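You operate a simulated robot arm through the tools that you are given. There is no shell and no other tool. Be economical: measure what you need, move in short steps, check, and stop when the job is done.

The job below is to be done with a simulated two-armed robot. You get a single attempt, and the scene is never put back.

JOB
Push the far table drawer shut. Put the press block from the far end of the white table on the grey flat pad on the top of the wall table. Fetch the brush from the far end of the white table and set it on the top of the right side table. Put the purple marker from the far end of the white table on top of the white thermometer and the black marker on the platform of the right scale. Put the roll from the top of the pallet stack on the shelf of the sample table. Pick up the film roll from the top of the wall table with one hand, pass it to the other hand and put it on the top of the high shelf. Any order will do. Set down upright: press block.

The check looks at the end state, three seconds after you hand in, the way a careful person would. Anything else that was tipped, shoved, dropped, spilled or broken makes it a failure.

ROBOT AND FRAMES
Two 7-joint arms with two-finger parallel grippers on one trunk, on a base that drives. Base frame: it is fixed to the floor where the robot stands at the start and does not move with it; the origin is under the middle of the robot, x ahead of it, y to its left, z up. Readings come in mm, degrees, newtons and seconds.
The left shoulder is at the start at [30, 119, 935], the right one opposite. With the tool pointing down near the work surface each hand reaches from about 280 to 680 mm from the robot's upright axis, wherever it stands, measured 20 degrees to its own side. Places, roughly: brush (11x4x5 cm) [700, -100, 800]; far table drawer [500, 100, 600]; film roll (6x7x14 cm) [2100, 2200, 900]; flat pad [1500, 2750, 750]; marker [1000, 0, 750]; platform of the right scale [-1600, -1900, 700]; press block [500, 0, 750]; roll (8x8x4 cm) [1800, 800, 1100]; shelf of the sample table [0, 4600, 400]; thermometer [1000, 0, 750]; top of the high shelf [1900, 2600, 1300]; top of the right side table [-1900, -2200, 700]. Payload 3.43 kg a hand.
Tool frame (each hand has its own): the origin (TCP) lies between the finger pads and is the grasp point; the fingertips stand 30 mm ahead of it; z points along the fingers, y is the line along which they close. Largest opening 94 mm; finger width 28, thickness 10; the body of the gripper, 50 by 96 mm, starts 55 mm behind the TCP.
Orientation is told as [roll, pitch, yaw] about the base's x, y, z axes, in that order, counted from this pose: with the fingers straight down and closing along the base's y, the tool's x points along the base's -x, its y along +y and its z along -z.

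CONTROLS
- The arms move only by the tool nudge_tool. It takes "left_rows", "right_rows" or both (then of equal length, played together; a hand with none holds still); each is one flat list of numbers, 7 for each row, row after row: the shift along the tool's x, y, z in mm, then the turn, a rotation vector about the tool's x, y, z in rad, then the opening, from 0 (shut) to 1 (fully open). In form: [tx, ty, tz, wx, wy, wz, grip, tx, ty, tz, wx, wy, wz, grip, ...]. A call has 1 to 8 rows; each row shifts and turns the commanded pose from where the row before left it, along the tool's axes as they then stand. A row lasts 0.2 s, in which the tool goes at most 50 mm and 8.6 degrees; a call with a longer step from one row to the next is refused whole, and so is a gripper value outside its range. A pose out of reach is approached as far as the arm can. The call stops where the force on the tool passes 40 N (or 10 N more than at its start, if that is more) or the arm is blocked; 0.2 s more then pass. Each finger travels about 72 mm/s and halts on what it meets, pressing with about 42 N; the grip force reading is that of the motor and also rises with nothing between the fingers. The clock runs only during rows and for 0.2 s after the last one: add rows that do not move to give the fingers time. It gives the time, the measured TCP pose, the force on the tool (base axes), the opening and the grip force at its end, in the units of the frame above (readings bear some noise), with the torque about the TCP (base axes, N m) and any sound that the robot's microphone picked up.
- Cameras (640 x 400 px; columns grow to the right, rows downward): "scene" is now at [41.2, 15, 1633.3]; the picture's right is [0.19, -0.98, 0.00], its down [-0.81, -0.16, -0.56] and it looks along [0.55, 0.11, -0.83] (base axes); focal length 253 px, centre (320, 200). "left" rides on the left gripper at [76, -14, -102] in its tool frame; the picture's right is [0.18, 0.98, 0.00], its down [-0.75, 0.14, -0.64] and it looks along [-0.63, 0.12, 0.77] (tool axes); focal length 243 px, centre (320, 200). "right" rides on the right gripper at [76, 14, -102] in its tool frame; the picture's right is [-0.18, 0.98, 0.00], its down [-0.75, -0.14, -0.64] and it looks along [-0.63, -0.12, 0.77] (tool axes); focal length 243 px, centre (320, 200). There is no depth. A picture from a camera that has moved, and an enlarged one, comes with that camera's place and axes in the base frame and with its lens.
- capture(camera): a new picture of that camera. It takes no simulated time.
- lift_body(by): slides the trunk up (or, below 0, down) by that many mm; the arms and the scene camera ride with it, the base frame stays. It gives what a move gives, with no picture.
- steer(legs): drives the robot by 1 to 6 legs, each [ahead, turn to the left] in mm and degrees, along the robot's own axes; the way and the turn of a leg run together, so that a leg with both is an arc; at most 1500 mm and 180 degrees a leg. The arms and the cameras ride along, it lands a little off, and it stops where it bumps. It gives what a move gives.
- pan_tilt(pan, tilt): turns the head with the scene camera to pan (to the left, within 143 degrees either way) and tilt (down, from -29 to 69), counted from straight ahead of the robot. It gives what a move gives.
- close_up(camera, box): a new picture of the part [left, top, right, bottom] of that camera's present view, enlarged. It takes no simulated time.
- close_job(): hands the job in; it is judged then, once.

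Go step by step. Nothing tells you exact positions but the pictures and the camera data: compare them with the known pose of the tool, close in by small moves and look again before you grip or let go. The budget is 207 turns and 210 pictures, counting those below and the enlarged ones. Unless the task says otherwise, let go and move clear before handing in.

The tools are called after ">>>" by a JSON object that holds its "api" and its "payload". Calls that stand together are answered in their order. nudge_tool: Moves the arms, as the interface text tells. Its arguments: {"type":"object","properties":{"left_rows":{"type":"array"},"right_rows":{"type":"array"}},"required":[]} The other tools are called the same way: lift_body (by) slides the trunk up or down; steer (legs) drives the base; pan_tilt (pan, tilt) turns the head that bears the scene camera; capture (camera) takes a picture; close_up (camera, box) takes an enlarged picture of a part of a camera's view; close_job () hands the job in.

At the start:

```text
time: 0.0
left_ee_pos: [525.4, 222.5, 1077.1]
left_ee_rot: [-0.1, 0.1, 0.1]
left_contact_force: [-0.2, 0.1, 0.2]
left_ft_torque: [-0.01, 0.02, 0.01]
left_finger_gap: 93.8
left_finger_force: 0.1
right_ee_pos: [367.3, -223.7, 977.3]
right_ee_rot: [0.0, -0.1, 0.0]
right_contact_force: [0.0, -0.7, -1.5]
right_ft_torque: [0.03, 0.04, -0.03]
right_finger_gap: 93.9
right_finger_force: 0.0
trunk travel left (down, up): [-200.0, 210.0]
robot x, y, heading: [-1.4, 1.0, -0.3]
head pan, tilt: [11.2, 55.9]
```

scene: 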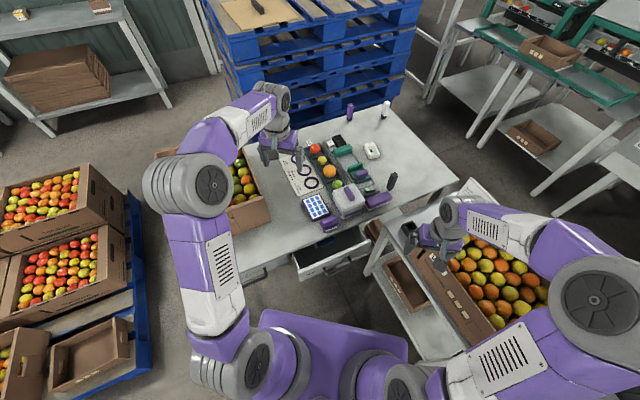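
right: 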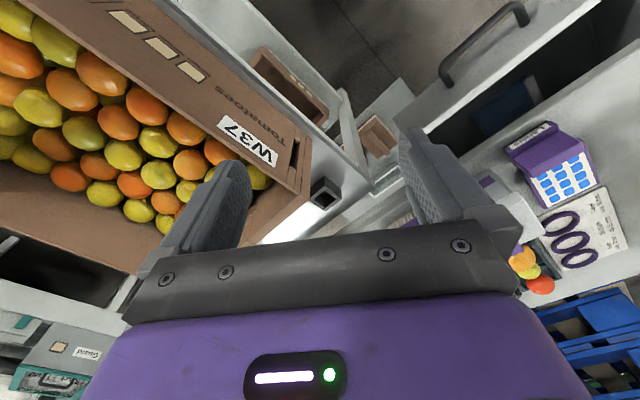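
left: 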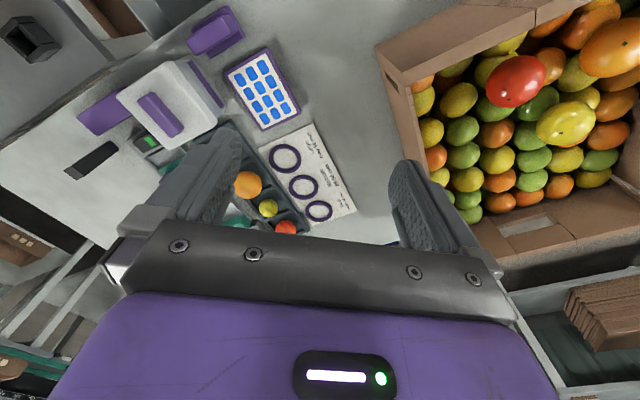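

I see a white table in front with an open drawer, a pallet stack behind it, and various shelves around. First I take enlarged pictures of the table to identify objects.

>>> {"api": "close_up", "payload": {"camera": "scene", "box": [230, 90, 470, 240]}}

>>> {"api": "close_up", "payload": {"camera": "scene", "box": [230, 190, 430, 315]}}

>>> {"api": "close_up", "payload": {"camera": "scene", "box": [300, 130, 420, 205]}}

```text
2.67 times, centred on (350, 165) of scene
camera zoom: at [41.2, 15.0, 1633.3], right [0.19, -0.98, 0.0], down [-0.81, -0.16, -0.56], along [0.55, 0.11, -0.83], focal length 675 px, centre (240, 293)
```

zoom: 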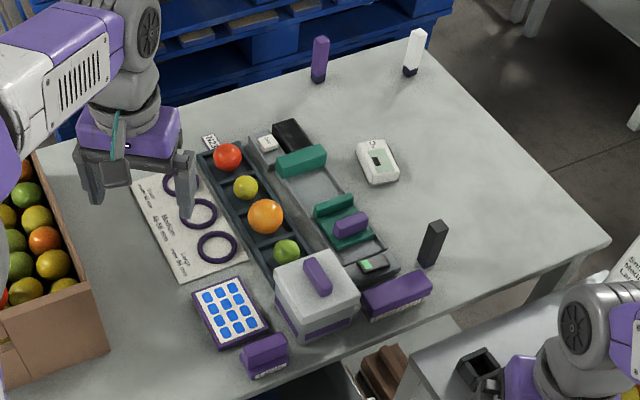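

```text
3.20 times, centred on (330, 252) of scene
camera zoom: at [41.2, 15.0, 1633.3], right [0.19, -0.98, 0.0], down [-0.81, -0.16, -0.56], along [0.55, 0.11, -0.83], focal length 810 px, centre (288, 32)
```

zoom: 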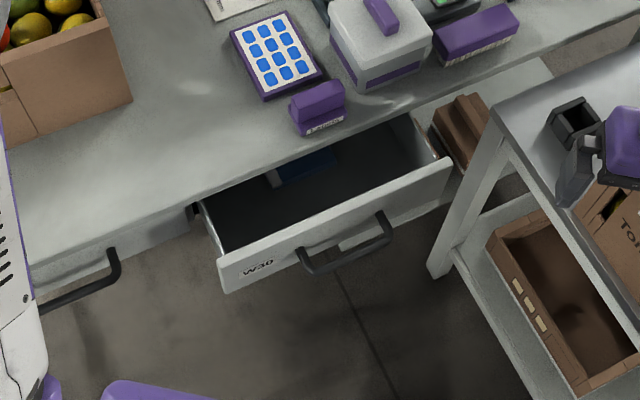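

```text
5.33 times, centred on (360, 168) of scene
camera zoom: at [41.2, 15.0, 1633.3], right [0.19, -0.98, 0.0], down [-0.81, -0.16, -0.56], along [0.55, 0.11, -0.83], focal length 1350 px, centre (107, 373)
```

zoom: 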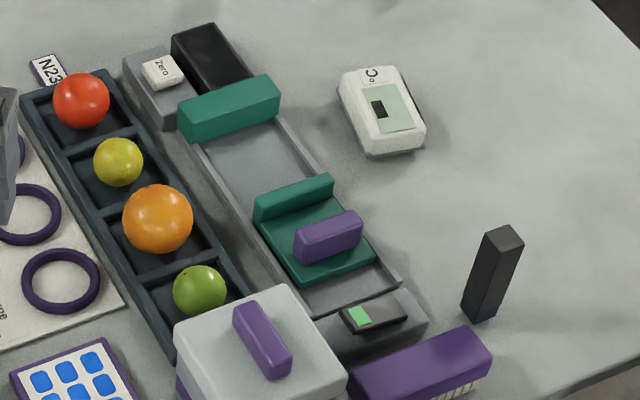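

The black and purple markers, the thermometer (white handheld on the table) and a purple brush-like block are visible. I look closer at the purple items to tell press block from others.

>>> {"api": "close_up", "payload": {"camera": "left", "box": [50, 0, 350, 188]}}

>>> {"api": "close_up", "payload": {"camera": "scene", "box": [300, 175, 400, 237]}}

>>> {"api": "close_up", "payload": {"camera": "right", "box": [440, 100, 640, 225]}}

```text
2.13 times, centred on (200, 94) of left
camera zoom: at [448.8, 206.6, 1179.5], right [-0.18, 0.98, 0.0], down [0.75, 0.14, 0.64], along [0.63, 0.12, -0.77], focal length 516 px, centre (575, 426)
```

zoom: 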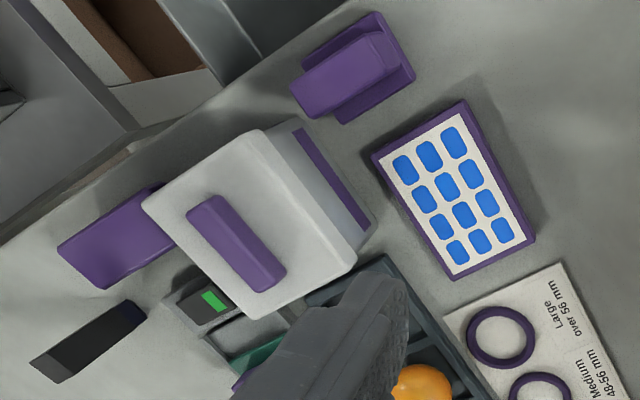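

```text
6.40 times, centred on (350, 206) of scene
camera zoom: at [41.2, 15.0, 1633.3], right [0.19, -0.98, 0.0], down [-0.81, -0.16, -0.56], along [0.55, 0.11, -0.83], focal length 1620 px, centre (128, 162)
```

zoom: 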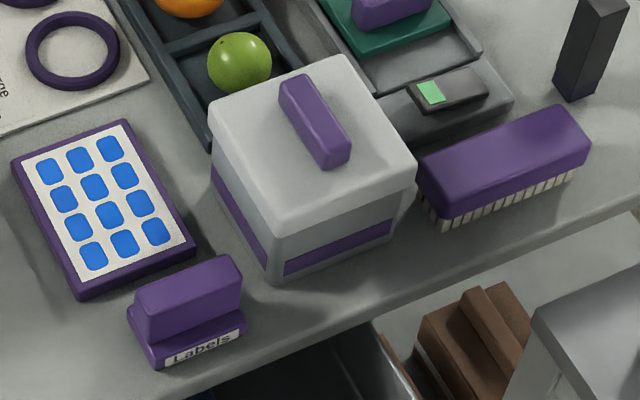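

```text
3.20 times, centred on (540, 162) of right
camera zoom: at [290.6, -209.0, 1080.9], right [0.18, 0.98, 0.0], down [0.75, -0.14, 0.64], along [0.63, -0.12, -0.77], focal length 776 px, centre (-384, 320)
```

zoom: 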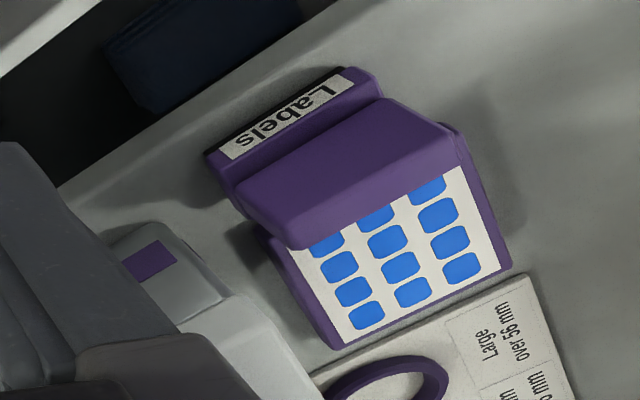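

The "Labels" stamp at about [514, 72] is the press block, the brush is at about [655, -107], and the table is yawed about 32° with its open drawer at about [416, 38]. I turn to face the table squarely.

>>> {"api": "steer", "payload": {"legs": [[0, 32]]}}

>>> {"api": "pan_tilt", "payload": {"pan": 0, "tilt": 60}}

>>> {"api": "capture", "payload": {"camera": "scene"}}

```text
time: 1.9
left_ee_pos: [327.2, 467.6, 1075.7]
left_ee_rot: [0.0, -0.1, 32.0]
left_contact_force: [-0.6, -0.9, 0.6]
left_ft_torque: [-0.02, 0.02, 0.0]
left_finger_gap: 94.1
left_finger_force: 0.0
right_ee_pos: [429.8, 5.2, 977.0]
right_ee_rot: [0.0, 0.0, 32.0]
right_contact_force: [-0.5, 1.2, -0.3]
right_ft_torque: [-0.02, 0.03, -0.02]
right_finger_gap: 93.9
right_finger_force: 0.0
trunk travel left (down, up): [-200.0, 210.0]
robot x, y, heading: [2.0, -0.6, 32.0]
head pan, tilt: [11.2, 55.9]
```

```text
time: 2.7
left_ee_pos: [326.6, 467.7, 1075.9]
left_ee_rot: [-0.1, 0.0, 32.0]
left_contact_force: [0.5, -0.6, -0.6]
left_ft_torque: [0.01, 0.01, 0.01]
left_finger_gap: 94.0
left_finger_force: 0.0
right_ee_pos: [429.1, 4.5, 978.1]
right_ee_rot: [0.0, 0.0, 31.9]
right_contact_force: [0.0, -0.3, 0.0]
right_ft_torque: [-0.02, 0.0, 0.0]
right_finger_gap: 93.8
right_finger_force: 0.0
trunk travel left (down, up): [-200.0, 210.0]
robot x, y, heading: [-2.6, -2.4, 32.3]
head pan, tilt: [0.0, 60.0]
```

```text
200 pictures are left
camera scene: at [32.5, 20.6, 1628.4], right [0.53, -0.85, 0.0], down [-0.73, -0.46, -0.5], along [0.42, 0.27, -0.87], focal length 253 px, centre (320, 200)
```

scene: 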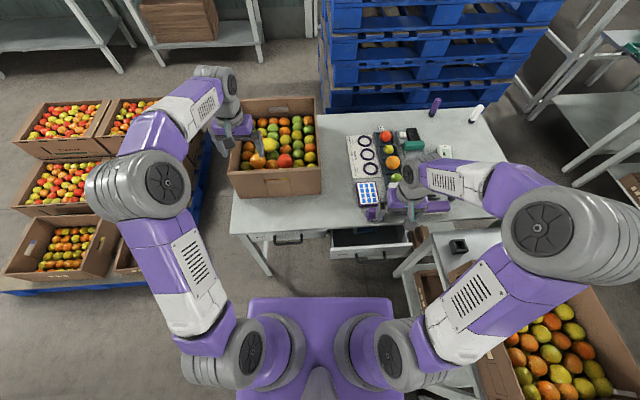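

The table is now squarely ahead. I draw the right hand back, close it and lower it in front of the drawer's face, then check.

>>> {"api": "nudge_tool", "payload": {"right_rows": [45, 0, 0, 0, 0, 0, 0.5, 45, 0, 0, 0, 0, 0, 0, 0, 0, 48, 0, 0, 0, 0, 0, 0, 48, 0, 0, 0, 0, 0, 0, 48, 0, 0, 0, 0, 0, 0, 40, 0, 0, 0, 0]}}

>>> {"api": "capture", "payload": {"camera": "right"}}

>>> {"api": "capture", "payload": {"camera": "scene"}}

```text
time: 4.1
left_ee_pos: [327.2, 467.2, 1075.8]
left_ee_rot: [-0.1, 0.0, 32.0]
left_contact_force: [0.7, 0.0, -1.5]
left_ft_torque: [0.01, -0.01, -0.02]
left_finger_gap: 94.1
left_finger_force: 0.1
right_ee_pos: [353.5, -41.4, 793.1]
right_ee_rot: [0.0, 0.1, 32.0]
right_contact_force: [0.0, -0.7, 0.4]
right_ft_torque: [0.0, 0.0, 0.02]
right_finger_gap: 0.0
right_finger_force: 33.4
trunk travel left (down, up): [-200.0, 210.0]
robot x, y, heading: [0.6, 3.4, 31.9]
head pan, tilt: [0.0, 60.0]
```

```text
199 pictures are left
camera right: at [281.3, -70.4, 896.6], right [-0.36, 0.93, 0.0], down [0.71, 0.28, 0.64], along [0.6, 0.23, -0.77], focal length 243 px, centre (320, 200)
```

right: 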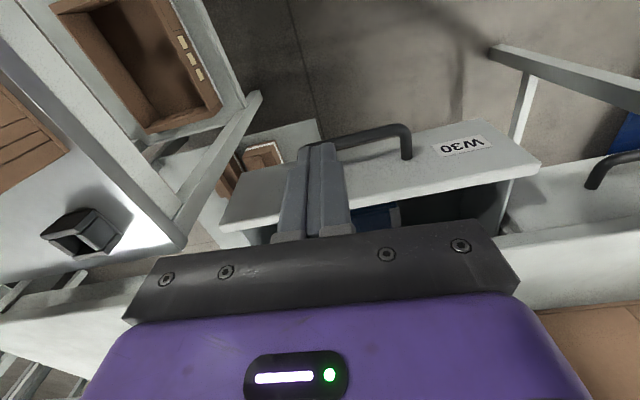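

```text
198 pictures are left
camera scene: at [33.0, 20.8, 1628.3], right [0.53, -0.85, 0.0], down [-0.73, -0.46, -0.5], along [0.42, 0.26, -0.87], focal length 253 px, centre (320, 200)
```

scene: 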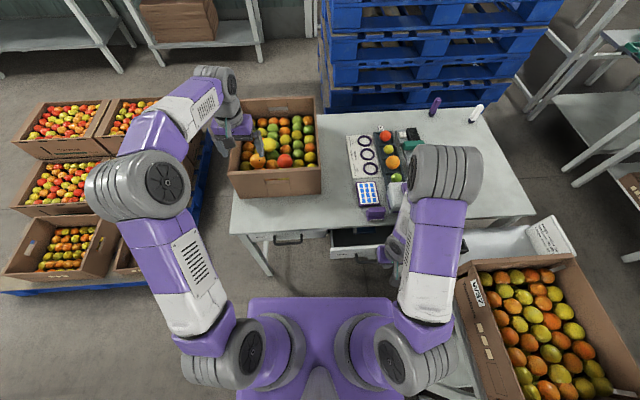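

The fingers are in front of the drawer's face (face at about 355 mm ahead, finger 290). I lower to mid-face height and push forward.

>>> {"api": "nudge_tool", "payload": {"right_rows": [0, 15, 43, 0, 0, 0, 0, 0, 15, 43, 0, 0, 0, 0, 0, 0, 42, 0, 0, 0, 0, -30, 0, 0, 0, 0, 0, 0, -30, 0, 0, 0, 0, 0, 0]}}

>>> {"api": "capture", "payload": {"camera": "right"}}

```text
time: 5.3
left_ee_pos: [327.9, 467.6, 1077.0]
left_ee_rot: [0.0, 0.0, 31.9]
left_contact_force: [-1.1, -0.4, 0.6]
left_ft_torque: [0.03, 0.06, -0.04]
left_finger_gap: 94.1
left_finger_force: 0.0
right_ee_pos: [389.2, 15.1, 663.6]
right_ee_rot: [0.0, 0.0, 32.0]
right_contact_force: [0.1, 0.6, -0.1]
right_ft_torque: [0.0, -0.01, -0.03]
right_finger_gap: 0.0
right_finger_force: 33.0
trunk travel left (down, up): [-200.0, 210.0]
robot x, y, heading: [-1.2, -3.9, 32.1]
head pan, tilt: [0.0, 60.0]
```

```text
197 pictures are left
camera right: at [316.1, -13.5, 767.2], right [-0.36, 0.93, 0.0], down [0.71, 0.28, 0.64], along [0.6, 0.23, -0.77], focal length 243 px, centre (320, 200)
```

right: 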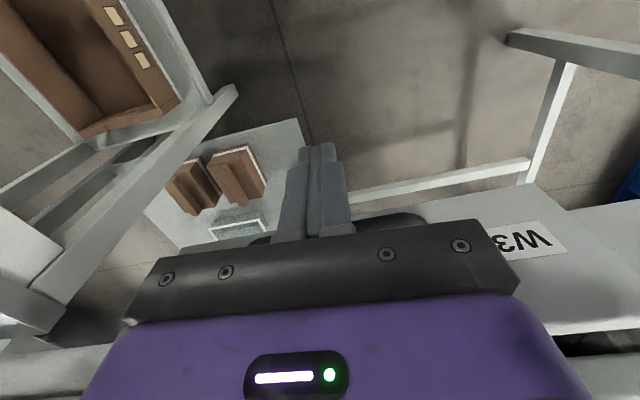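

The finger is in front of the handle with nothing touched yet. I push on gently.

>>> {"api": "nudge_tool", "payload": {"right_rows": [-15, 0, 0, 0, 0, 0, 0, -15, 0, 0, 0, 0, 0, 0, -15, 0, 0, 0, 0, 0, 0, -15, 0, 0, 0, 0, 0, 0, -15, 0, 0, 0, 0, 0, 0]}}

>>> {"api": "capture", "payload": {"camera": "right"}}

>>> {"api": "capture", "payload": {"camera": "scene"}}

```text
time: 6.4
left_ee_pos: [328.5, 466.5, 1075.3]
left_ee_rot: [0.0, 0.1, 31.8]
left_contact_force: [1.0, 0.6, -1.5]
left_ft_torque: [-0.02, 0.05, -0.03]
left_finger_gap: 94.1
left_finger_force: 0.0
right_ee_pos: [433.1, 41.4, 663.0]
right_ee_rot: [-0.1, 2.0, 32.2]
right_contact_force: [-16.9, -10.4, 12.4]
right_ft_torque: [1.26, -1.72, 0.33]
right_finger_gap: 0.0
right_finger_force: 32.7
trunk travel left (down, up): [-200.0, 210.0]
robot x, y, heading: [1.1, -2.9, 32.1]
head pan, tilt: [0.0, 60.0]
stopped in row 5 (right hand): the force on the tool passed its limit at 52 N (the readings are from after the stop); the commanded pose is now the measured one
```

```text
196 pictures are left
camera right: at [364.1, 15.0, 768.7], right [-0.37, 0.93, -0.01], down [0.73, 0.29, 0.62], along [0.57, 0.22, -0.79], focal length 243 px, centre (320, 200)
```

right: 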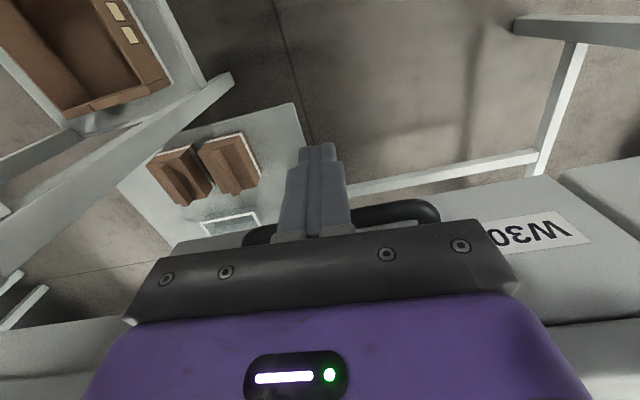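

```text
195 pictures are left
camera scene: at [32.7, 20.6, 1628.4], right [0.53, -0.85, 0.0], down [-0.74, -0.46, -0.5], along [0.42, 0.26, -0.87], focal length 253 px, centre (320, 200)
```

scene: 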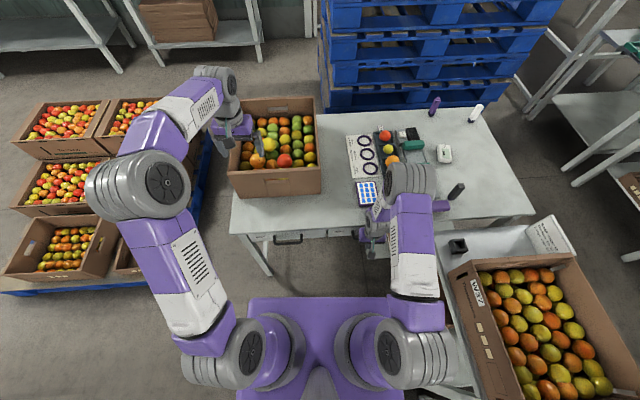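

The push met resistance; the drawer looks shut or nearly so. I back off and raise the hand to check.

>>> {"api": "nudge_tool", "payload": {"right_rows": [40, 0, 0, 0, 0, 0, 0, 40, 0, 0, 0, -0.035, 0, 0, 0, 0, -45, 0, 0, 0, 0, 0, 0, -45, 0, 0, 0, 0, 0, 0, -45, 0, 0, 0, 0, 30, 0, -45, 0, 0, 0, 0]}}

>>> {"api": "capture", "payload": {"camera": "right"}}

>>> {"api": "close_up", "payload": {"camera": "scene", "box": [220, 180, 460, 330]}}

```text
refused: row 6 steps farther than a row can; nothing moved
```

```text
194 pictures are left
camera right: at [364.1, 15.0, 768.7], right [-0.37, 0.93, -0.01], down [0.73, 0.29, 0.62], along [0.57, 0.22, -0.79], focal length 243 px, centre (320, 200)
```

right: 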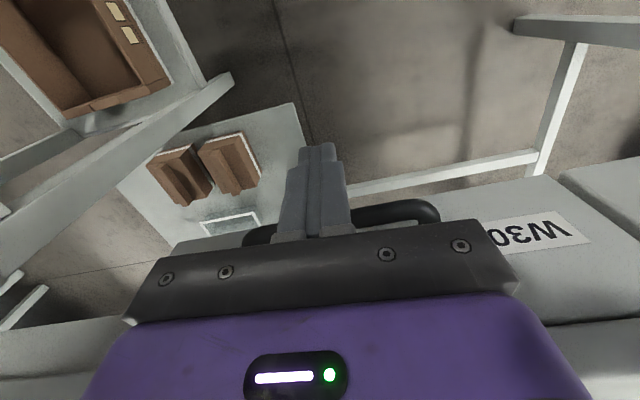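

```text
2.67 times, centred on (340, 255) of scene
camera zoom: at [32.7, 20.6, 1628.4], right [0.53, -0.85, 0.0], down [-0.74, -0.46, -0.5], along [0.42, 0.26, -0.87], focal length 675 px, centre (267, 53)
```

zoom: 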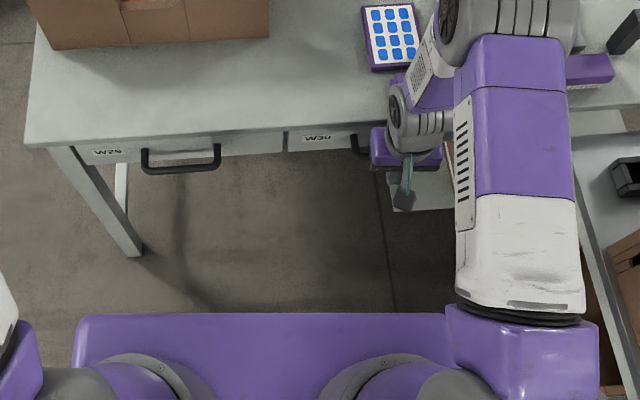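

The drawer W30 is flush with its neighbour W29. I back the hand out and lift clear; next the press block.

>>> {"api": "nudge_tool", "payload": {"right_rows": [40, 0, 0, 0, 0, 0, 0, 35, 0, 0, 0, -0.035, 0, 0, 0, 0, -48, 0, 0, 0, 0, 0, 0, -48, 0, 0, 0, 0, 0, 0, -48, 0, 0, 0, 0.3, 0, 0, -48, 0, 0, 0, 0.6, 0, 0, -48, 0, 0, 0, 1, 0, 0, -30, 0, 0, 0, 1]}}

>>> {"api": "capture", "payload": {"camera": "right"}}

>>> {"api": "close_up", "payload": {"camera": "scene", "box": [320, 80, 544, 220]}}

```text
time: 8.2
left_ee_pos: [327.8, 465.7, 1076.3]
left_ee_rot: [0.1, 0.0, 31.9]
left_contact_force: [0.2, 0.4, 0.4]
left_ft_torque: [0.01, 0.0, 0.0]
left_finger_gap: 93.8
left_finger_force: 0.1
right_ee_pos: [370.1, 1.8, 936.2]
right_ee_rot: [0.0, -0.5, 32.1]
right_contact_force: [-0.4, 0.2, 0.0]
right_ft_torque: [0.01, 0.0, 0.03]
right_finger_gap: 94.1
right_finger_force: 0.0
trunk travel left (down, up): [-200.0, 210.0]
robot x, y, heading: [-0.7, -1.2, 32.2]
head pan, tilt: [0.0, 60.0]
```

```text
192 pictures are left
camera right: at [296.5, -27.4, 1038.0], right [-0.37, 0.93, 0.0], down [0.71, 0.28, 0.65], along [0.6, 0.24, -0.76], focal length 243 px, centre (320, 200)
```

right: 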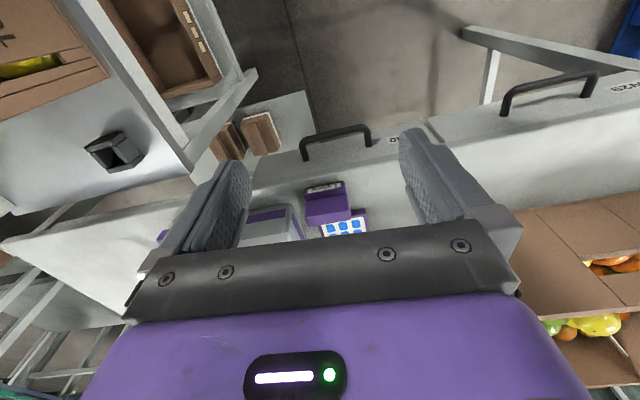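

```text
2.86 times, centred on (432, 150) of scene
camera zoom: at [32.0, 19.9, 1628.4], right [0.53, -0.85, 0.0], down [-0.74, -0.46, -0.5], along [0.42, 0.26, -0.87], focal length 723 px, centre (0, 343)
```

zoom: 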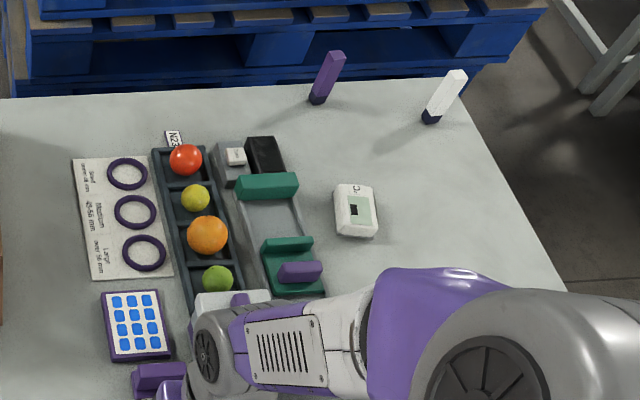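

Drawer done. The purple marker and thermometer lie far back-right on the table, so I look around for driving room on the right and rear.

>>> {"api": "pan_tilt", "payload": {"pan": -70, "tilt": 35}}

>>> {"api": "capture", "payload": {"camera": "scene"}}

>>> {"api": "pan_tilt", "payload": {"pan": -140, "tilt": 35}}

>>> {"api": "capture", "payload": {"camera": "scene"}}

>>> {"api": "pan_tilt", "payload": {"pan": 60, "tilt": 25}}

>>> {"api": "capture", "payload": {"camera": "scene"}}

>>> {"api": "pan_tilt", "payload": {"pan": 0, "tilt": 20}}

>>> {"api": "capture", "payload": {"camera": "scene"}}

```text
time: 9.6
left_ee_pos: [327.3, 467.0, 1076.8]
left_ee_rot: [0.0, 0.0, 32.0]
left_contact_force: [1.1, -0.9, -0.3]
left_ft_torque: [0.0, -0.01, 0.0]
left_finger_gap: 94.3
left_finger_force: 0.1
right_ee_pos: [370.9, 2.0, 934.7]
right_ee_rot: [0.0, -0.7, 32.1]
right_contact_force: [-0.4, -0.9, 0.8]
right_ft_torque: [-0.01, 0.0, -0.01]
right_finger_gap: 94.1
right_finger_force: 0.1
trunk travel left (down, up): [-200.0, 210.0]
robot x, y, heading: [-0.7, -1.8, 32.0]
head pan, tilt: [-70.0, 35.0]
```

```text
190 pictures are left
camera scene: at [45.0, -69.1, 1662.7], right [-0.62, -0.79, 0.0], down [-0.45, 0.35, -0.82], along [0.64, -0.5, -0.57], focal length 253 px, centre (320, 200)
```

scene: 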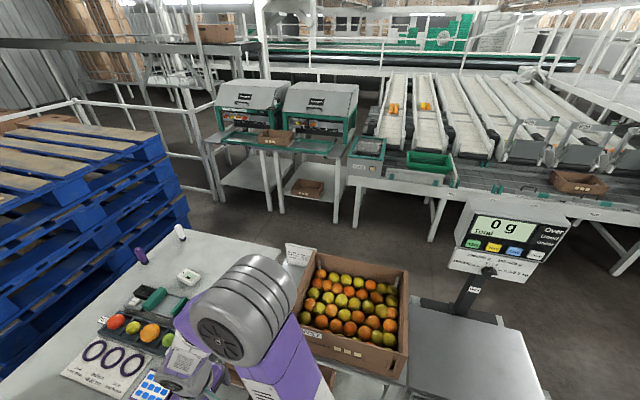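

```text
time: 11.0
left_ee_pos: [326.3, 467.1, 1077.4]
left_ee_rot: [0.0, 0.0, 31.9]
left_contact_force: [-0.7, 0.0, 0.1]
left_ft_torque: [0.01, 0.02, 0.0]
left_finger_gap: 94.2
left_finger_force: 0.1
right_ee_pos: [369.8, 2.1, 934.0]
right_ee_rot: [0.0, -0.7, 32.1]
right_contact_force: [0.5, -0.6, 0.3]
right_ft_torque: [-0.03, 0.0, 0.04]
right_finger_gap: 94.1
right_finger_force: 0.1
trunk travel left (down, up): [-200.0, 210.0]
robot x, y, heading: [-1.2, -2.5, 31.9]
head pan, tilt: [-140.0, 35.0]
```

```text
189 pictures are left
camera scene: at [-51.7, -98.6, 1662.7], right [-0.95, 0.31, 0.0], down [0.18, 0.55, -0.82], along [-0.25, -0.78, -0.57], focal length 253 px, centre (320, 200)
```

scene: 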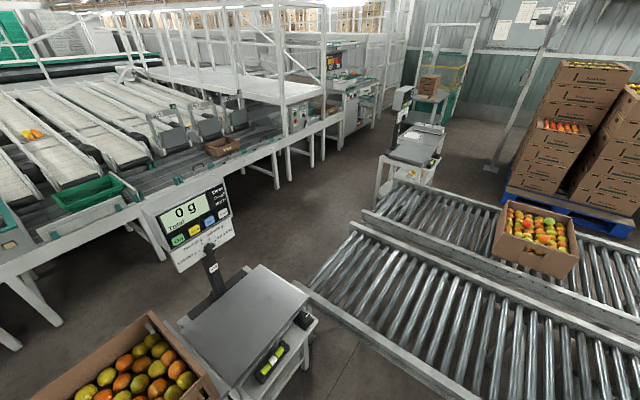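

```text
time: 14.0
left_ee_pos: [326.3, 466.4, 1077.0]
left_ee_rot: [-0.1, -0.1, 32.0]
left_contact_force: [-0.4, -0.3, 0.4]
left_ft_torque: [0.02, 0.0, -0.01]
left_finger_gap: 94.1
left_finger_force: 0.0
right_ee_pos: [370.3, 2.5, 934.9]
right_ee_rot: [0.1, -0.6, 32.1]
right_contact_force: [-0.2, -0.1, 0.5]
right_ft_torque: [-0.01, -0.03, -0.01]
right_finger_gap: 93.9
right_finger_force: 0.1
trunk travel left (down, up): [-200.0, 210.0]
robot x, y, heading: [-2.5, 0.7, 32.0]
head pan, tilt: [60.0, 25.0]
```

```text
188 pictures are left
camera scene: at [-27.4, 77.2, 1678.4], right [1.0, 0.03, 0.0], down [0.01, -0.42, -0.91], along [-0.03, 0.91, -0.42], focal length 253 px, centre (320, 200)
```

scene: 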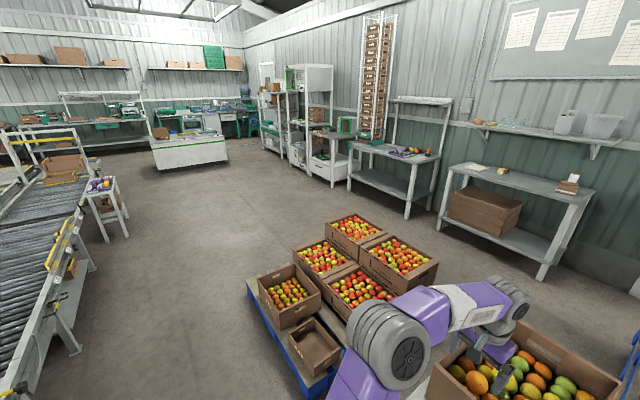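

```text
time: 15.3
left_ee_pos: [326.1, 467.1, 1076.4]
left_ee_rot: [0.0, -0.1, 31.9]
left_contact_force: [0.6, -0.3, 0.4]
left_ft_torque: [-0.03, 0.0, -0.02]
left_finger_gap: 94.2
left_finger_force: 0.0
right_ee_pos: [368.5, 1.7, 935.3]
right_ee_rot: [0.1, -0.5, 32.1]
right_contact_force: [-1.2, 0.3, -0.6]
right_ft_torque: [0.01, 0.0, 0.01]
right_finger_gap: 93.9
right_finger_force: 0.0
trunk travel left (down, up): [-200.0, 210.0]
robot x, y, heading: [-1.2, -2.5, 31.8]
head pan, tilt: [0.0, 20.0]
```

```text
187 pictures are left
camera scene: at [54.6, 34.4, 1686.5], right [0.53, -0.85, 0.0], down [-0.29, -0.18, -0.94], along [0.8, 0.5, -0.34], focal length 253 px, centre (320, 200)
```

scene: 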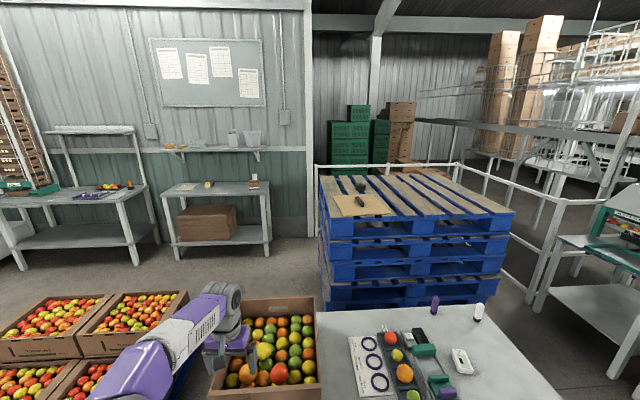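

The right scale stands past the roller conveyors, reachable along the aisle on the right. I look for the passage out: near the left scale table on my right, and behind the table.

>>> {"api": "pan_tilt", "payload": {"pan": -118, "tilt": 58}}

>>> {"api": "capture", "payload": {"camera": "scene"}}

>>> {"api": "pan_tilt", "payload": {"pan": 20, "tilt": 40}}

>>> {"api": "capture", "payload": {"camera": "scene"}}

>>> {"api": "pan_tilt", "payload": {"pan": 110, "tilt": 30}}

>>> {"api": "capture", "payload": {"camera": "scene"}}

```text
time: 17.2
left_ee_pos: [328.2, 466.6, 1075.6]
left_ee_rot: [0.0, 0.0, 31.9]
left_contact_force: [0.2, 0.9, 0.3]
left_ft_torque: [-0.02, 0.05, 0.02]
left_finger_gap: 93.8
left_finger_force: 0.0
right_ee_pos: [370.3, 2.4, 934.4]
right_ee_rot: [0.0, -0.6, 32.1]
right_contact_force: [0.0, -1.2, -0.5]
right_ft_torque: [0.01, -0.02, 0.01]
right_finger_gap: 94.1
right_finger_force: 0.2
trunk travel left (down, up): [-200.0, 210.0]
robot x, y, heading: [5.7, -0.7, 32.0]
head pan, tilt: [-118.0, 58.0]
```

```text
186 pictures are left
camera scene: at [-19.6, -83.6, 1630.8], right [-1.0, -0.07, 0.0], down [-0.06, 0.85, -0.53], along [0.04, -0.53, -0.85], focal length 253 px, centre (320, 200)
```

scene: 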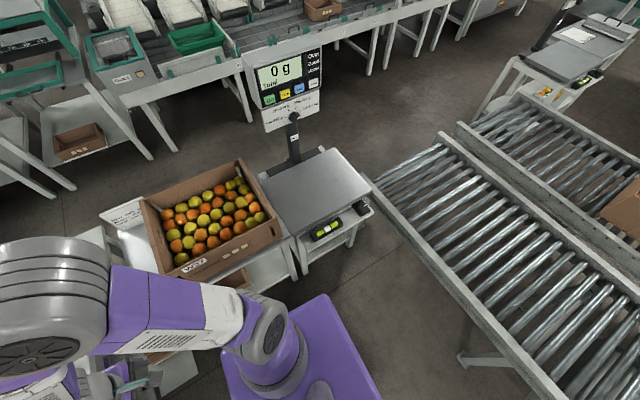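

```text
time: 19.4
left_ee_pos: [326.7, 466.7, 1077.0]
left_ee_rot: [-0.1, 0.0, 31.9]
left_contact_force: [-0.3, 0.6, -0.2]
left_ft_torque: [-0.01, 0.0, -0.02]
left_finger_gap: 94.1
left_finger_force: 0.0
right_ee_pos: [370.3, 1.8, 935.2]
right_ee_rot: [0.0, -0.7, 32.2]
right_contact_force: [0.2, -0.6, -0.2]
right_ft_torque: [-0.01, -0.01, 0.01]
right_finger_gap: 94.1
right_finger_force: 0.0
trunk travel left (down, up): [-200.0, 210.0]
robot x, y, heading: [1.3, -1.3, 32.1]
head pan, tilt: [20.0, 40.0]
```

```text
185 pictures are left
camera scene: at [28.1, 52.0, 1655.1], right [0.79, -0.62, 0.0], down [-0.4, -0.51, -0.77], along [0.47, 0.6, -0.64], focal length 253 px, centre (320, 200)
```

scene: 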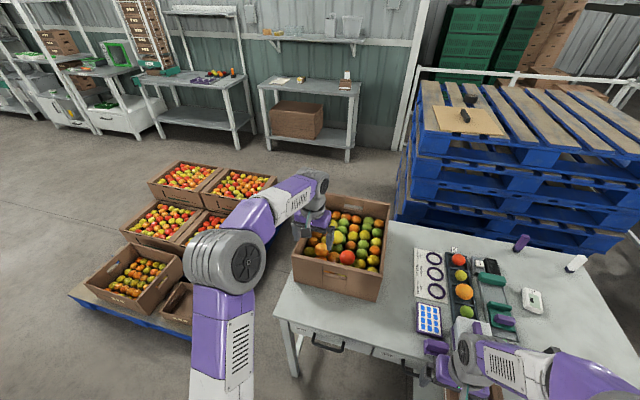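

```text
time: 21.1
left_ee_pos: [327.5, 467.3, 1077.2]
left_ee_rot: [0.0, 0.0, 31.9]
left_contact_force: [0.2, 0.1, -0.4]
left_ft_torque: [-0.01, 0.0, 0.02]
left_finger_gap: 94.2
left_finger_force: 0.0
right_ee_pos: [370.4, 2.0, 935.5]
right_ee_rot: [0.0, -0.6, 32.1]
right_contact_force: [0.5, 0.1, -0.7]
right_ft_torque: [0.01, 0.03, 0.01]
right_finger_gap: 93.9
right_finger_force: 0.0
trunk travel left (down, up): [-200.0, 210.0]
robot x, y, heading: [-0.0, 2.7, 32.0]
head pan, tilt: [110.0, 30.0]
```

```text
184 pictures are left
camera scene: at [-95.5, 41.0, 1670.5], right [0.62, 0.79, 0.0], down [0.39, -0.31, -0.87], along [-0.68, 0.53, -0.5], focal length 253 px, centre (320, 200)
```

scene: 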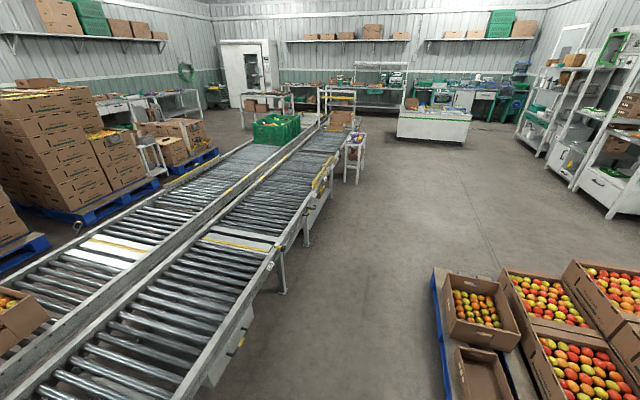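

My aisle looks closed on the right (only about 11 cm by the scale table), so I look for another way round: past the conveyors' far end on the left.

>>> {"api": "close_up", "payload": {"camera": "scene", "box": [200, 60, 460, 222]}}

>>> {"api": "pan_tilt", "payload": {"pan": 143, "tilt": 25}}

>>> {"api": "capture", "payload": {"camera": "scene"}}

>>> {"api": "pan_tilt", "payload": {"pan": -142, "tilt": 15}}

>>> {"api": "capture", "payload": {"camera": "scene"}}

```text
2.46 times, centred on (330, 141) of scene
camera zoom: at [-95.5, 41.0, 1670.5], right [0.62, 0.79, 0.0], down [0.39, -0.31, -0.87], along [-0.68, 0.53, -0.5], focal length 623 px, centre (295, 345)
```

zoom: 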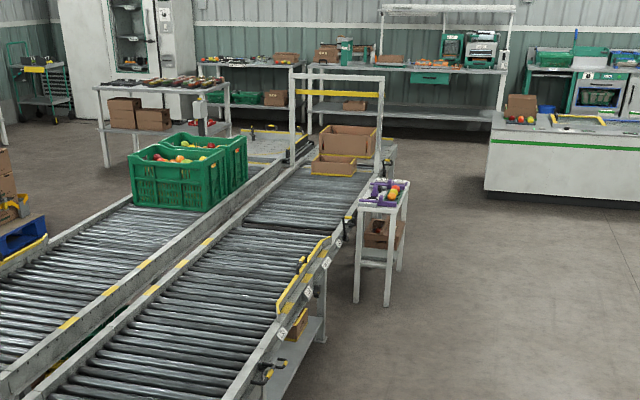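

```text
time: 22.1
left_ee_pos: [326.3, 466.8, 1076.6]
left_ee_rot: [-0.1, 0.0, 31.9]
left_contact_force: [0.1, 0.1, -0.1]
left_ft_torque: [-0.02, 0.01, 0.02]
left_finger_gap: 93.9
left_finger_force: 0.0
right_ee_pos: [370.1, 1.2, 934.6]
right_ee_rot: [0.0, -0.6, 32.1]
right_contact_force: [0.1, -0.7, 0.1]
right_ft_torque: [-0.01, 0.02, 0.0]
right_finger_gap: 94.0
right_finger_force: 0.1
trunk travel left (down, up): [-200.0, 210.0]
robot x, y, heading: [-1.3, 1.0, 31.8]
head pan, tilt: [143.0, 25.0]
```

```text
182 pictures are left
camera scene: at [-116.2, -6.6, 1678.4], right [0.09, 1.0, 0.0], down [0.42, -0.04, -0.91], along [-0.9, 0.08, -0.42], focal length 253 px, centre (320, 200)
```

scene: 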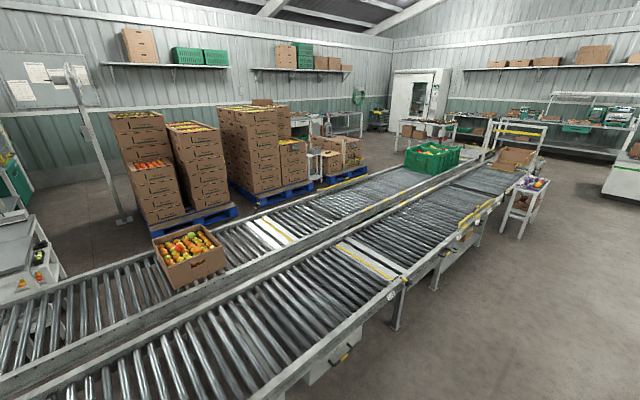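

```text
time: 26.0
left_ee_pos: [327.6, 466.1, 1076.0]
left_ee_rot: [0.0, 0.0, 32.0]
left_contact_force: [-0.6, 0.1, -0.4]
left_ft_torque: [0.01, 0.01, -0.01]
left_finger_gap: 94.0
left_finger_force: 0.0
right_ee_pos: [372.1, 1.5, 935.1]
right_ee_rot: [-0.1, -0.6, 32.2]
right_contact_force: [-0.5, -0.1, -0.1]
right_ft_torque: [0.03, -0.05, 0.0]
right_finger_gap: 93.8
right_finger_force: 0.0
trunk travel left (down, up): [-200.0, 210.0]
robot x, y, heading: [-2.4, -2.8, 32.0]
head pan, tilt: [-142.0, 15.0]
```

```text
181 pictures are left
camera scene: at [-56.5, -102.6, 1694.7], right [-0.94, 0.34, 0.0], down [0.09, 0.24, -0.97], along [-0.33, -0.91, -0.26], focal length 253 px, centre (320, 200)
```

scene: 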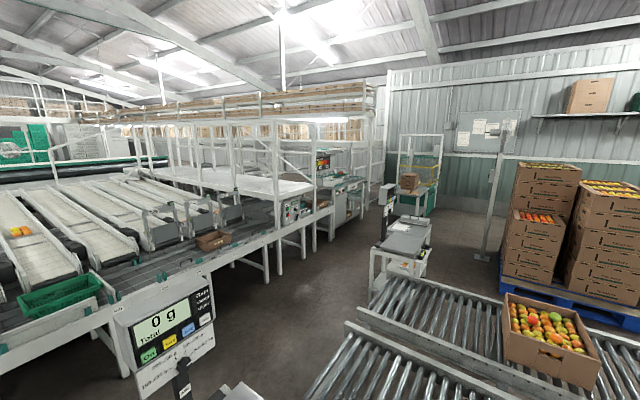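

Before judging passages I need the robot's own footprint, so I pitch the right hand back to look at the base with its camera.

>>> {"api": "nudge_tool", "payload": {"right_rows": [0, 0, -20, 0, 0.14, 0, 1, 0, 0, -20, 0, 0.14, 0, 1, 0, 0, 0, 0, 0.14, 0, 1, 0, 0, 0, 0, 0.14, 0, 1, 0, 0, 0, 0, 0.14, 0, 1, 0, 0, 0, 0, 0.14, 0, 1, 0, 0, 0, 0, 0.14, 0, 1, 0, 0, 0, 0, 0.14, 0, 1]}}

>>> {"api": "capture", "payload": {"camera": "right"}}

```text
time: 27.8
left_ee_pos: [326.9, 467.6, 1075.7]
left_ee_rot: [0.0, 0.0, 31.9]
left_contact_force: [-0.1, -0.3, 1.1]
left_ft_torque: [0.02, 0.03, -0.01]
left_finger_gap: 94.0
left_finger_force: 0.0
right_ee_pos: [372.9, 2.8, 975.0]
right_ee_rot: [-0.1, 63.7, 32.1]
right_contact_force: [-0.2, 0.6, -0.6]
right_ft_torque: [-0.02, -0.01, -0.01]
right_finger_gap: 94.3
right_finger_force: 0.0
trunk travel left (down, up): [-200.0, 210.0]
robot x, y, heading: [3.3, 3.6, 32.2]
head pan, tilt: [-142.0, 15.0]
```

```text
180 pictures are left
camera right: at [414.2, 47.0, 1089.6], right [-0.45, 0.88, -0.17], down [0.85, 0.36, -0.39], along [-0.28, -0.32, -0.91], focal length 243 px, centre (320, 200)
```

right: 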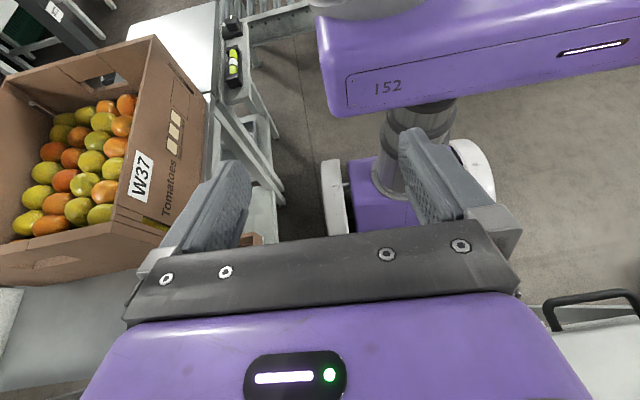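

The base is slim (a column on two wheels, about 600 mm wide), and there is a wide lane behind the conveyors leading to the right scale; so the right-side jobs come last via that way round. Now I straighten the right hand, turn it 90° and go for the press block.

>>> {"api": "nudge_tool", "payload": {"right_rows": [0, 0, 0, 0, -0.14, 0, 1, 0, 0, 0, 0, -0.14, 0, 1, 0, 0, 0, 0, -0.14, 0, 1, 0, 0, 0, 0, -0.14, 0, 1, 0, 0, 0, 0, -0.14, 0, 1, 0, 0, 0, 0, -0.14, 0, 1, 0, 0, 0, 0, -0.14, 0, 1, 0, 0, 0, 0, -0.14, 0, 1]}}

>>> {"api": "nudge_tool", "payload": {"right_rows": [0, 0, 0, 0, 0.01, 0.14, 1, 0, 0, 0, 0, 0, 0.14, 1, 0, 0, 0, 0, 0, 0.14, 1, 0, 0, 0, 0, 0, 0.14, 1, 0, 0, 0, 0, 0, 0.14, 1, 0, 0, 0, 0, 0, 0.14, 1, 0, 0, 0, 0, 0, 0.14, 1, 0, 0, 0, 0, 0, 0.14, 1]}}

>>> {"api": "pan_tilt", "payload": {"pan": -10, "tilt": 60}}

>>> {"api": "capture", "payload": {"camera": "right"}}

>>> {"api": "capture", "payload": {"camera": "scene"}}

```text
time: 29.6
left_ee_pos: [327.4, 465.3, 1077.6]
left_ee_rot: [0.0, 0.0, 31.9]
left_contact_force: [-0.4, 0.3, -0.9]
left_ft_torque: [-0.01, 0.0, -0.01]
left_finger_gap: 94.0
left_finger_force: 0.0
right_ee_pos: [371.5, 3.8, 975.2]
right_ee_rot: [0.1, -0.8, 32.2]
right_contact_force: [1.4, -0.3, -0.1]
right_ft_torque: [0.01, -0.01, -0.01]
right_finger_gap: 94.2
right_finger_force: 0.1
trunk travel left (down, up): [-200.0, 210.0]
robot x, y, heading: [-1.7, -1.7, 32.2]
head pan, tilt: [-142.0, 15.0]
```

```text
time: 31.4
left_ee_pos: [327.0, 467.3, 1076.9]
left_ee_rot: [0.0, 0.0, 31.9]
left_contact_force: [-0.5, -0.2, -0.2]
left_ft_torque: [-0.02, 0.0, -0.03]
left_finger_gap: 93.9
left_finger_force: 0.0
right_ee_pos: [371.4, 4.1, 975.6]
right_ee_rot: [0.1, 0.0, -32.2]
right_contact_force: [0.1, 0.0, -0.3]
right_ft_torque: [0.0, 0.0, 0.0]
right_finger_gap: 94.1
right_finger_force: 0.0
trunk travel left (down, up): [-200.0, 210.0]
robot x, y, heading: [-0.3, -2.7, 31.8]
head pan, tilt: [-142.0, 15.0]
```

```text
time: 33.5
left_ee_pos: [326.9, 465.8, 1076.8]
left_ee_rot: [0.0, 0.0, 32.0]
left_contact_force: [0.2, 0.0, -1.0]
left_ft_torque: [-0.02, -0.01, 0.01]
left_finger_gap: 93.7
left_finger_force: 0.2
right_ee_pos: [371.9, 4.8, 974.5]
right_ee_rot: [0.0, 0.0, -32.0]
right_contact_force: [0.0, -0.5, -1.0]
right_ft_torque: [-0.04, -0.01, 0.0]
right_finger_gap: 93.8
right_finger_force: 0.1
trunk travel left (down, up): [-200.0, 210.0]
robot x, y, heading: [-0.9, 2.6, 32.0]
head pan, tilt: [-10.0, 60.0]
```

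```text
179 pictures are left
camera right: at [314.9, 56.4, 1078.4], right [0.68, 0.74, 0.0], down [0.56, -0.52, 0.64], along [0.47, -0.43, -0.77], focal length 243 px, centre (320, 200)
```

right: 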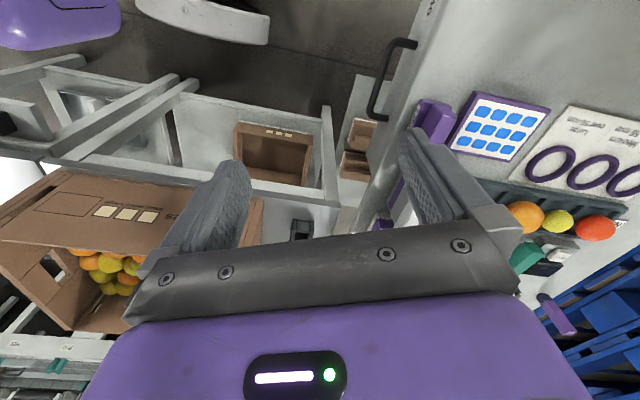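

```text
178 pictures are left
camera scene: at [37.5, 9.9, 1628.4], right [0.37, -0.93, 0.0], down [-0.8, -0.32, -0.5], along [0.46, 0.19, -0.87], focal length 253 px, centre (320, 200)
```

scene: 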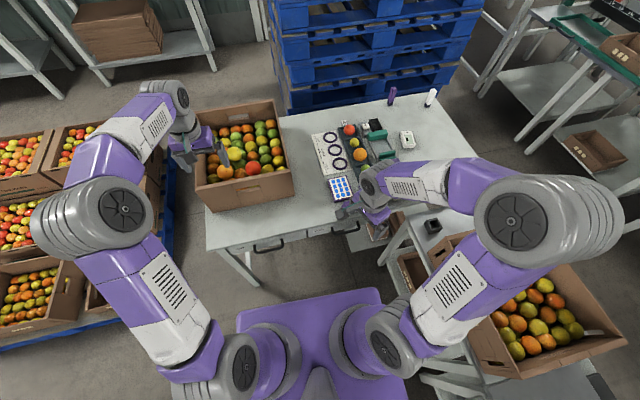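

I turn the hand so it closes across the press block's short side and move above it.

>>> {"api": "nudge_tool", "payload": {"right_rows": [0, 0, 0, 0, 0, 0.122, 1, 0, 0, 0, 0, 0, 0.122, 1, 0, 0, 0, 0, 0, 0.122, 1, 0, 0, 0, 0, 0, 0.122, 1, -3, 39, 0, 0, 0, 0, 1, -3, 39, 15, 0, 0, 0, 1, -3, 39, 20, 0, 0, 0, 1, -2, 38, 20, 0, 0, 0, 1]}}

>>> {"api": "capture", "payload": {"camera": "right"}}

>>> {"api": "close_up", "payload": {"camera": "scene", "box": [300, 140, 420, 215]}}

```text
time: 35.3
left_ee_pos: [327.6, 467.5, 1074.4]
left_ee_rot: [0.1, 0.1, 31.9]
left_contact_force: [-0.3, 0.4, -0.3]
left_ft_torque: [-0.04, 0.03, 0.02]
left_finger_gap: 93.9
left_finger_force: 0.1
right_ee_pos: [512.8, 71.6, 920.0]
right_ee_rot: [0.0, 0.0, -60.0]
right_contact_force: [-0.3, 0.3, 0.0]
right_ft_torque: [-0.02, 0.01, -0.03]
right_finger_gap: 94.1
right_finger_force: 0.0
trunk travel left (down, up): [-200.0, 210.0]
robot x, y, heading: [-2.3, 3.6, 31.9]
head pan, tilt: [-10.0, 60.0]
```

```text
177 pictures are left
camera right: at [487.0, 145.3, 1023.4], right [0.94, 0.33, 0.0], down [0.25, -0.72, 0.64], along [0.21, -0.61, -0.77], focal length 243 px, centre (320, 200)
```

right: 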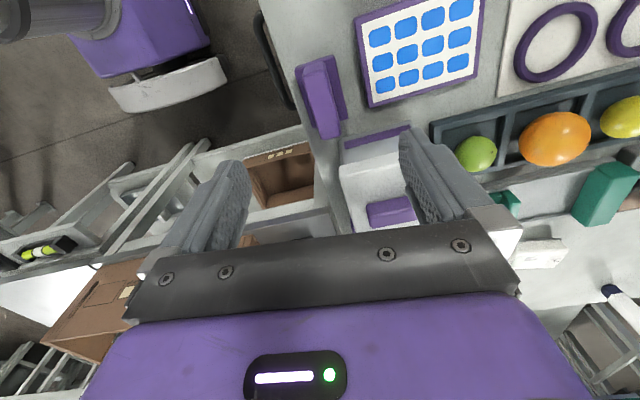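

```text
5.33 times, centred on (360, 178) of scene
camera zoom: at [38.5, 10.7, 1628.3], right [0.37, -0.93, 0.0], down [-0.8, -0.32, -0.5], along [0.46, 0.19, -0.87], focal length 1350 px, centre (107, 320)
```

zoom: 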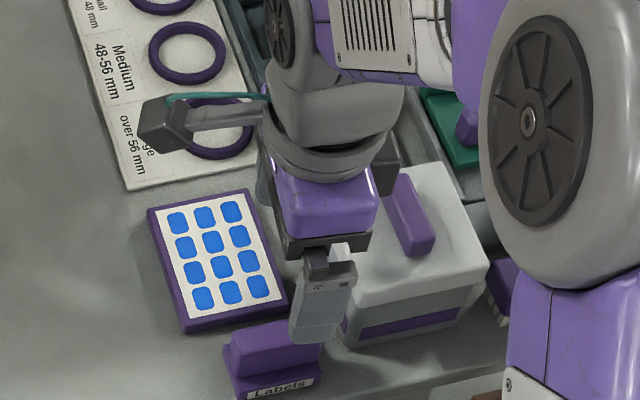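

The hand is right above the grip; its long side is about 5° further round. I trim the yaw, narrow the fingers, shift slightly away from the white box and descend part way.

>>> {"api": "nudge_tool", "payload": {"right_rows": [4, 1, 0, 0, 0, 0.09, 0.65, 4, 0, 25, 0, 0, 0, 0.65, 0, 0, 30, 0, 0, 0, 0.65, 0, 0, 15, 0, 0, 0, 0.65]}}

>>> {"api": "capture", "payload": {"camera": "right"}}

>>> {"api": "close_up", "payload": {"camera": "scene", "box": [300, 140, 420, 215]}}

```text
time: 36.3
left_ee_pos: [326.6, 467.7, 1075.5]
left_ee_rot: [0.0, 0.0, 32.0]
left_contact_force: [0.5, 0.1, -0.5]
left_ft_torque: [-0.02, 0.03, 0.0]
left_finger_gap: 94.0
left_finger_force: 0.0
right_ee_pos: [508.5, 79.1, 849.9]
right_ee_rot: [0.0, 0.0, -65.2]
right_contact_force: [0.3, 0.0, 0.5]
right_ft_torque: [-0.01, 0.01, 0.03]
right_finger_gap: 61.4
right_finger_force: 0.1
trunk travel left (down, up): [-200.0, 210.0]
robot x, y, heading: [-4.7, -2.3, 32.0]
head pan, tilt: [-10.0, 60.0]
```

```text
175 pictures are left
camera right: at [490.0, 154.4, 953.7], right [0.97, 0.25, 0.0], down [0.19, -0.74, 0.64], along [0.16, -0.62, -0.77], focal length 243 px, centre (320, 200)
```

right: 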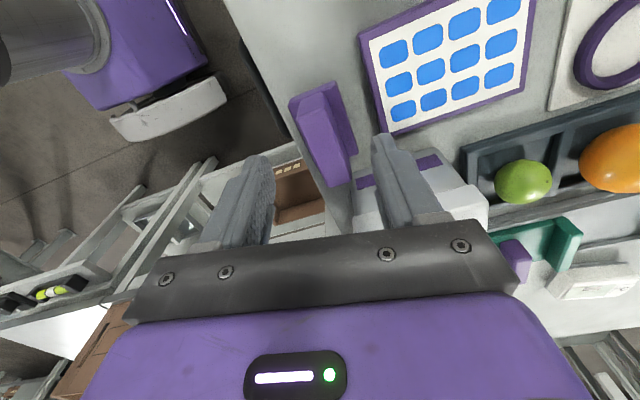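

```text
5.33 times, centred on (360, 178) of scene
camera zoom: at [37.5, 10.1, 1628.4], right [0.37, -0.93, 0.0], down [-0.8, -0.32, -0.5], along [0.46, 0.19, -0.87], focal length 1350 px, centre (107, 320)
```

zoom: 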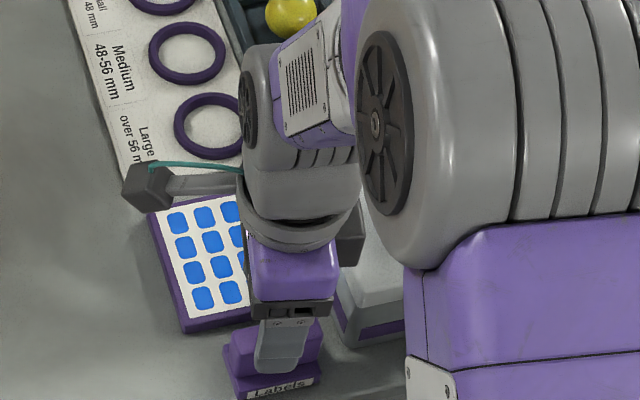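

The grip of the block lies midway between the fingers. I descend onto it.

>>> {"api": "nudge_tool", "payload": {"right_rows": [-3, 0, 20, 0, 0, 0, 0.65, 0, 0, 20, 0, 0, 0, 0.65]}}

>>> {"api": "capture", "payload": {"camera": "right"}}

>>> {"api": "close_up", "payload": {"camera": "scene", "box": [310, 170, 390, 220]}}

```text
time: 36.9
left_ee_pos: [327.9, 465.9, 1076.2]
left_ee_rot: [0.0, 0.0, 31.9]
left_contact_force: [0.1, -0.6, -0.2]
left_ft_torque: [0.0, 0.0, 0.02]
left_finger_gap: 94.1
left_finger_force: 0.2
right_ee_pos: [509.7, 76.7, 810.1]
right_ee_rot: [0.1, -0.1, -65.1]
right_contact_force: [-1.1, 0.4, 0.5]
right_ft_torque: [0.07, -0.01, -0.03]
right_finger_gap: 61.2
right_finger_force: 0.2
trunk travel left (down, up): [-200.0, 210.0]
robot x, y, heading: [-1.2, 0.5, 31.8]
head pan, tilt: [-10.0, 60.0]
```

```text
173 pictures are left
camera right: at [491.2, 152.1, 913.0], right [0.97, 0.25, 0.0], down [0.19, -0.74, 0.64], along [0.16, -0.62, -0.77], focal length 243 px, centre (320, 200)
```

right: 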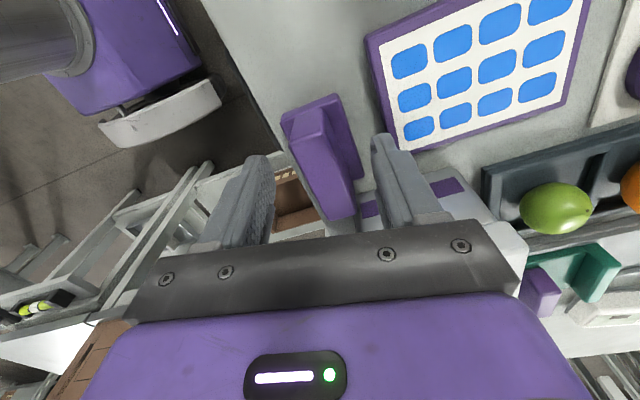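

```text
8.00 times, centred on (350, 195) of scene
camera zoom: at [37.6, 10.1, 1628.4], right [0.37, -0.93, 0.0], down [-0.8, -0.32, -0.5], along [0.46, 0.19, -0.87], focal length 2025 px, centre (80, 240)
```

zoom: 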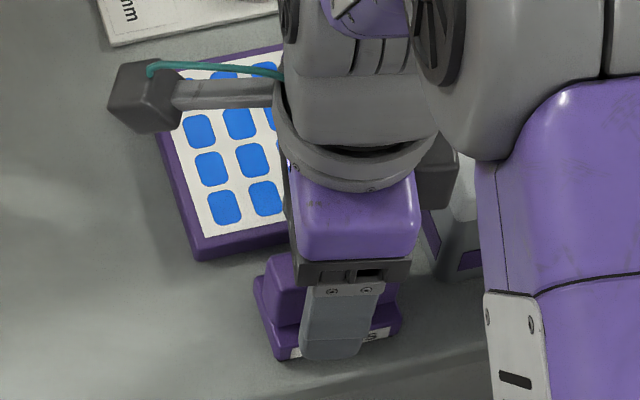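

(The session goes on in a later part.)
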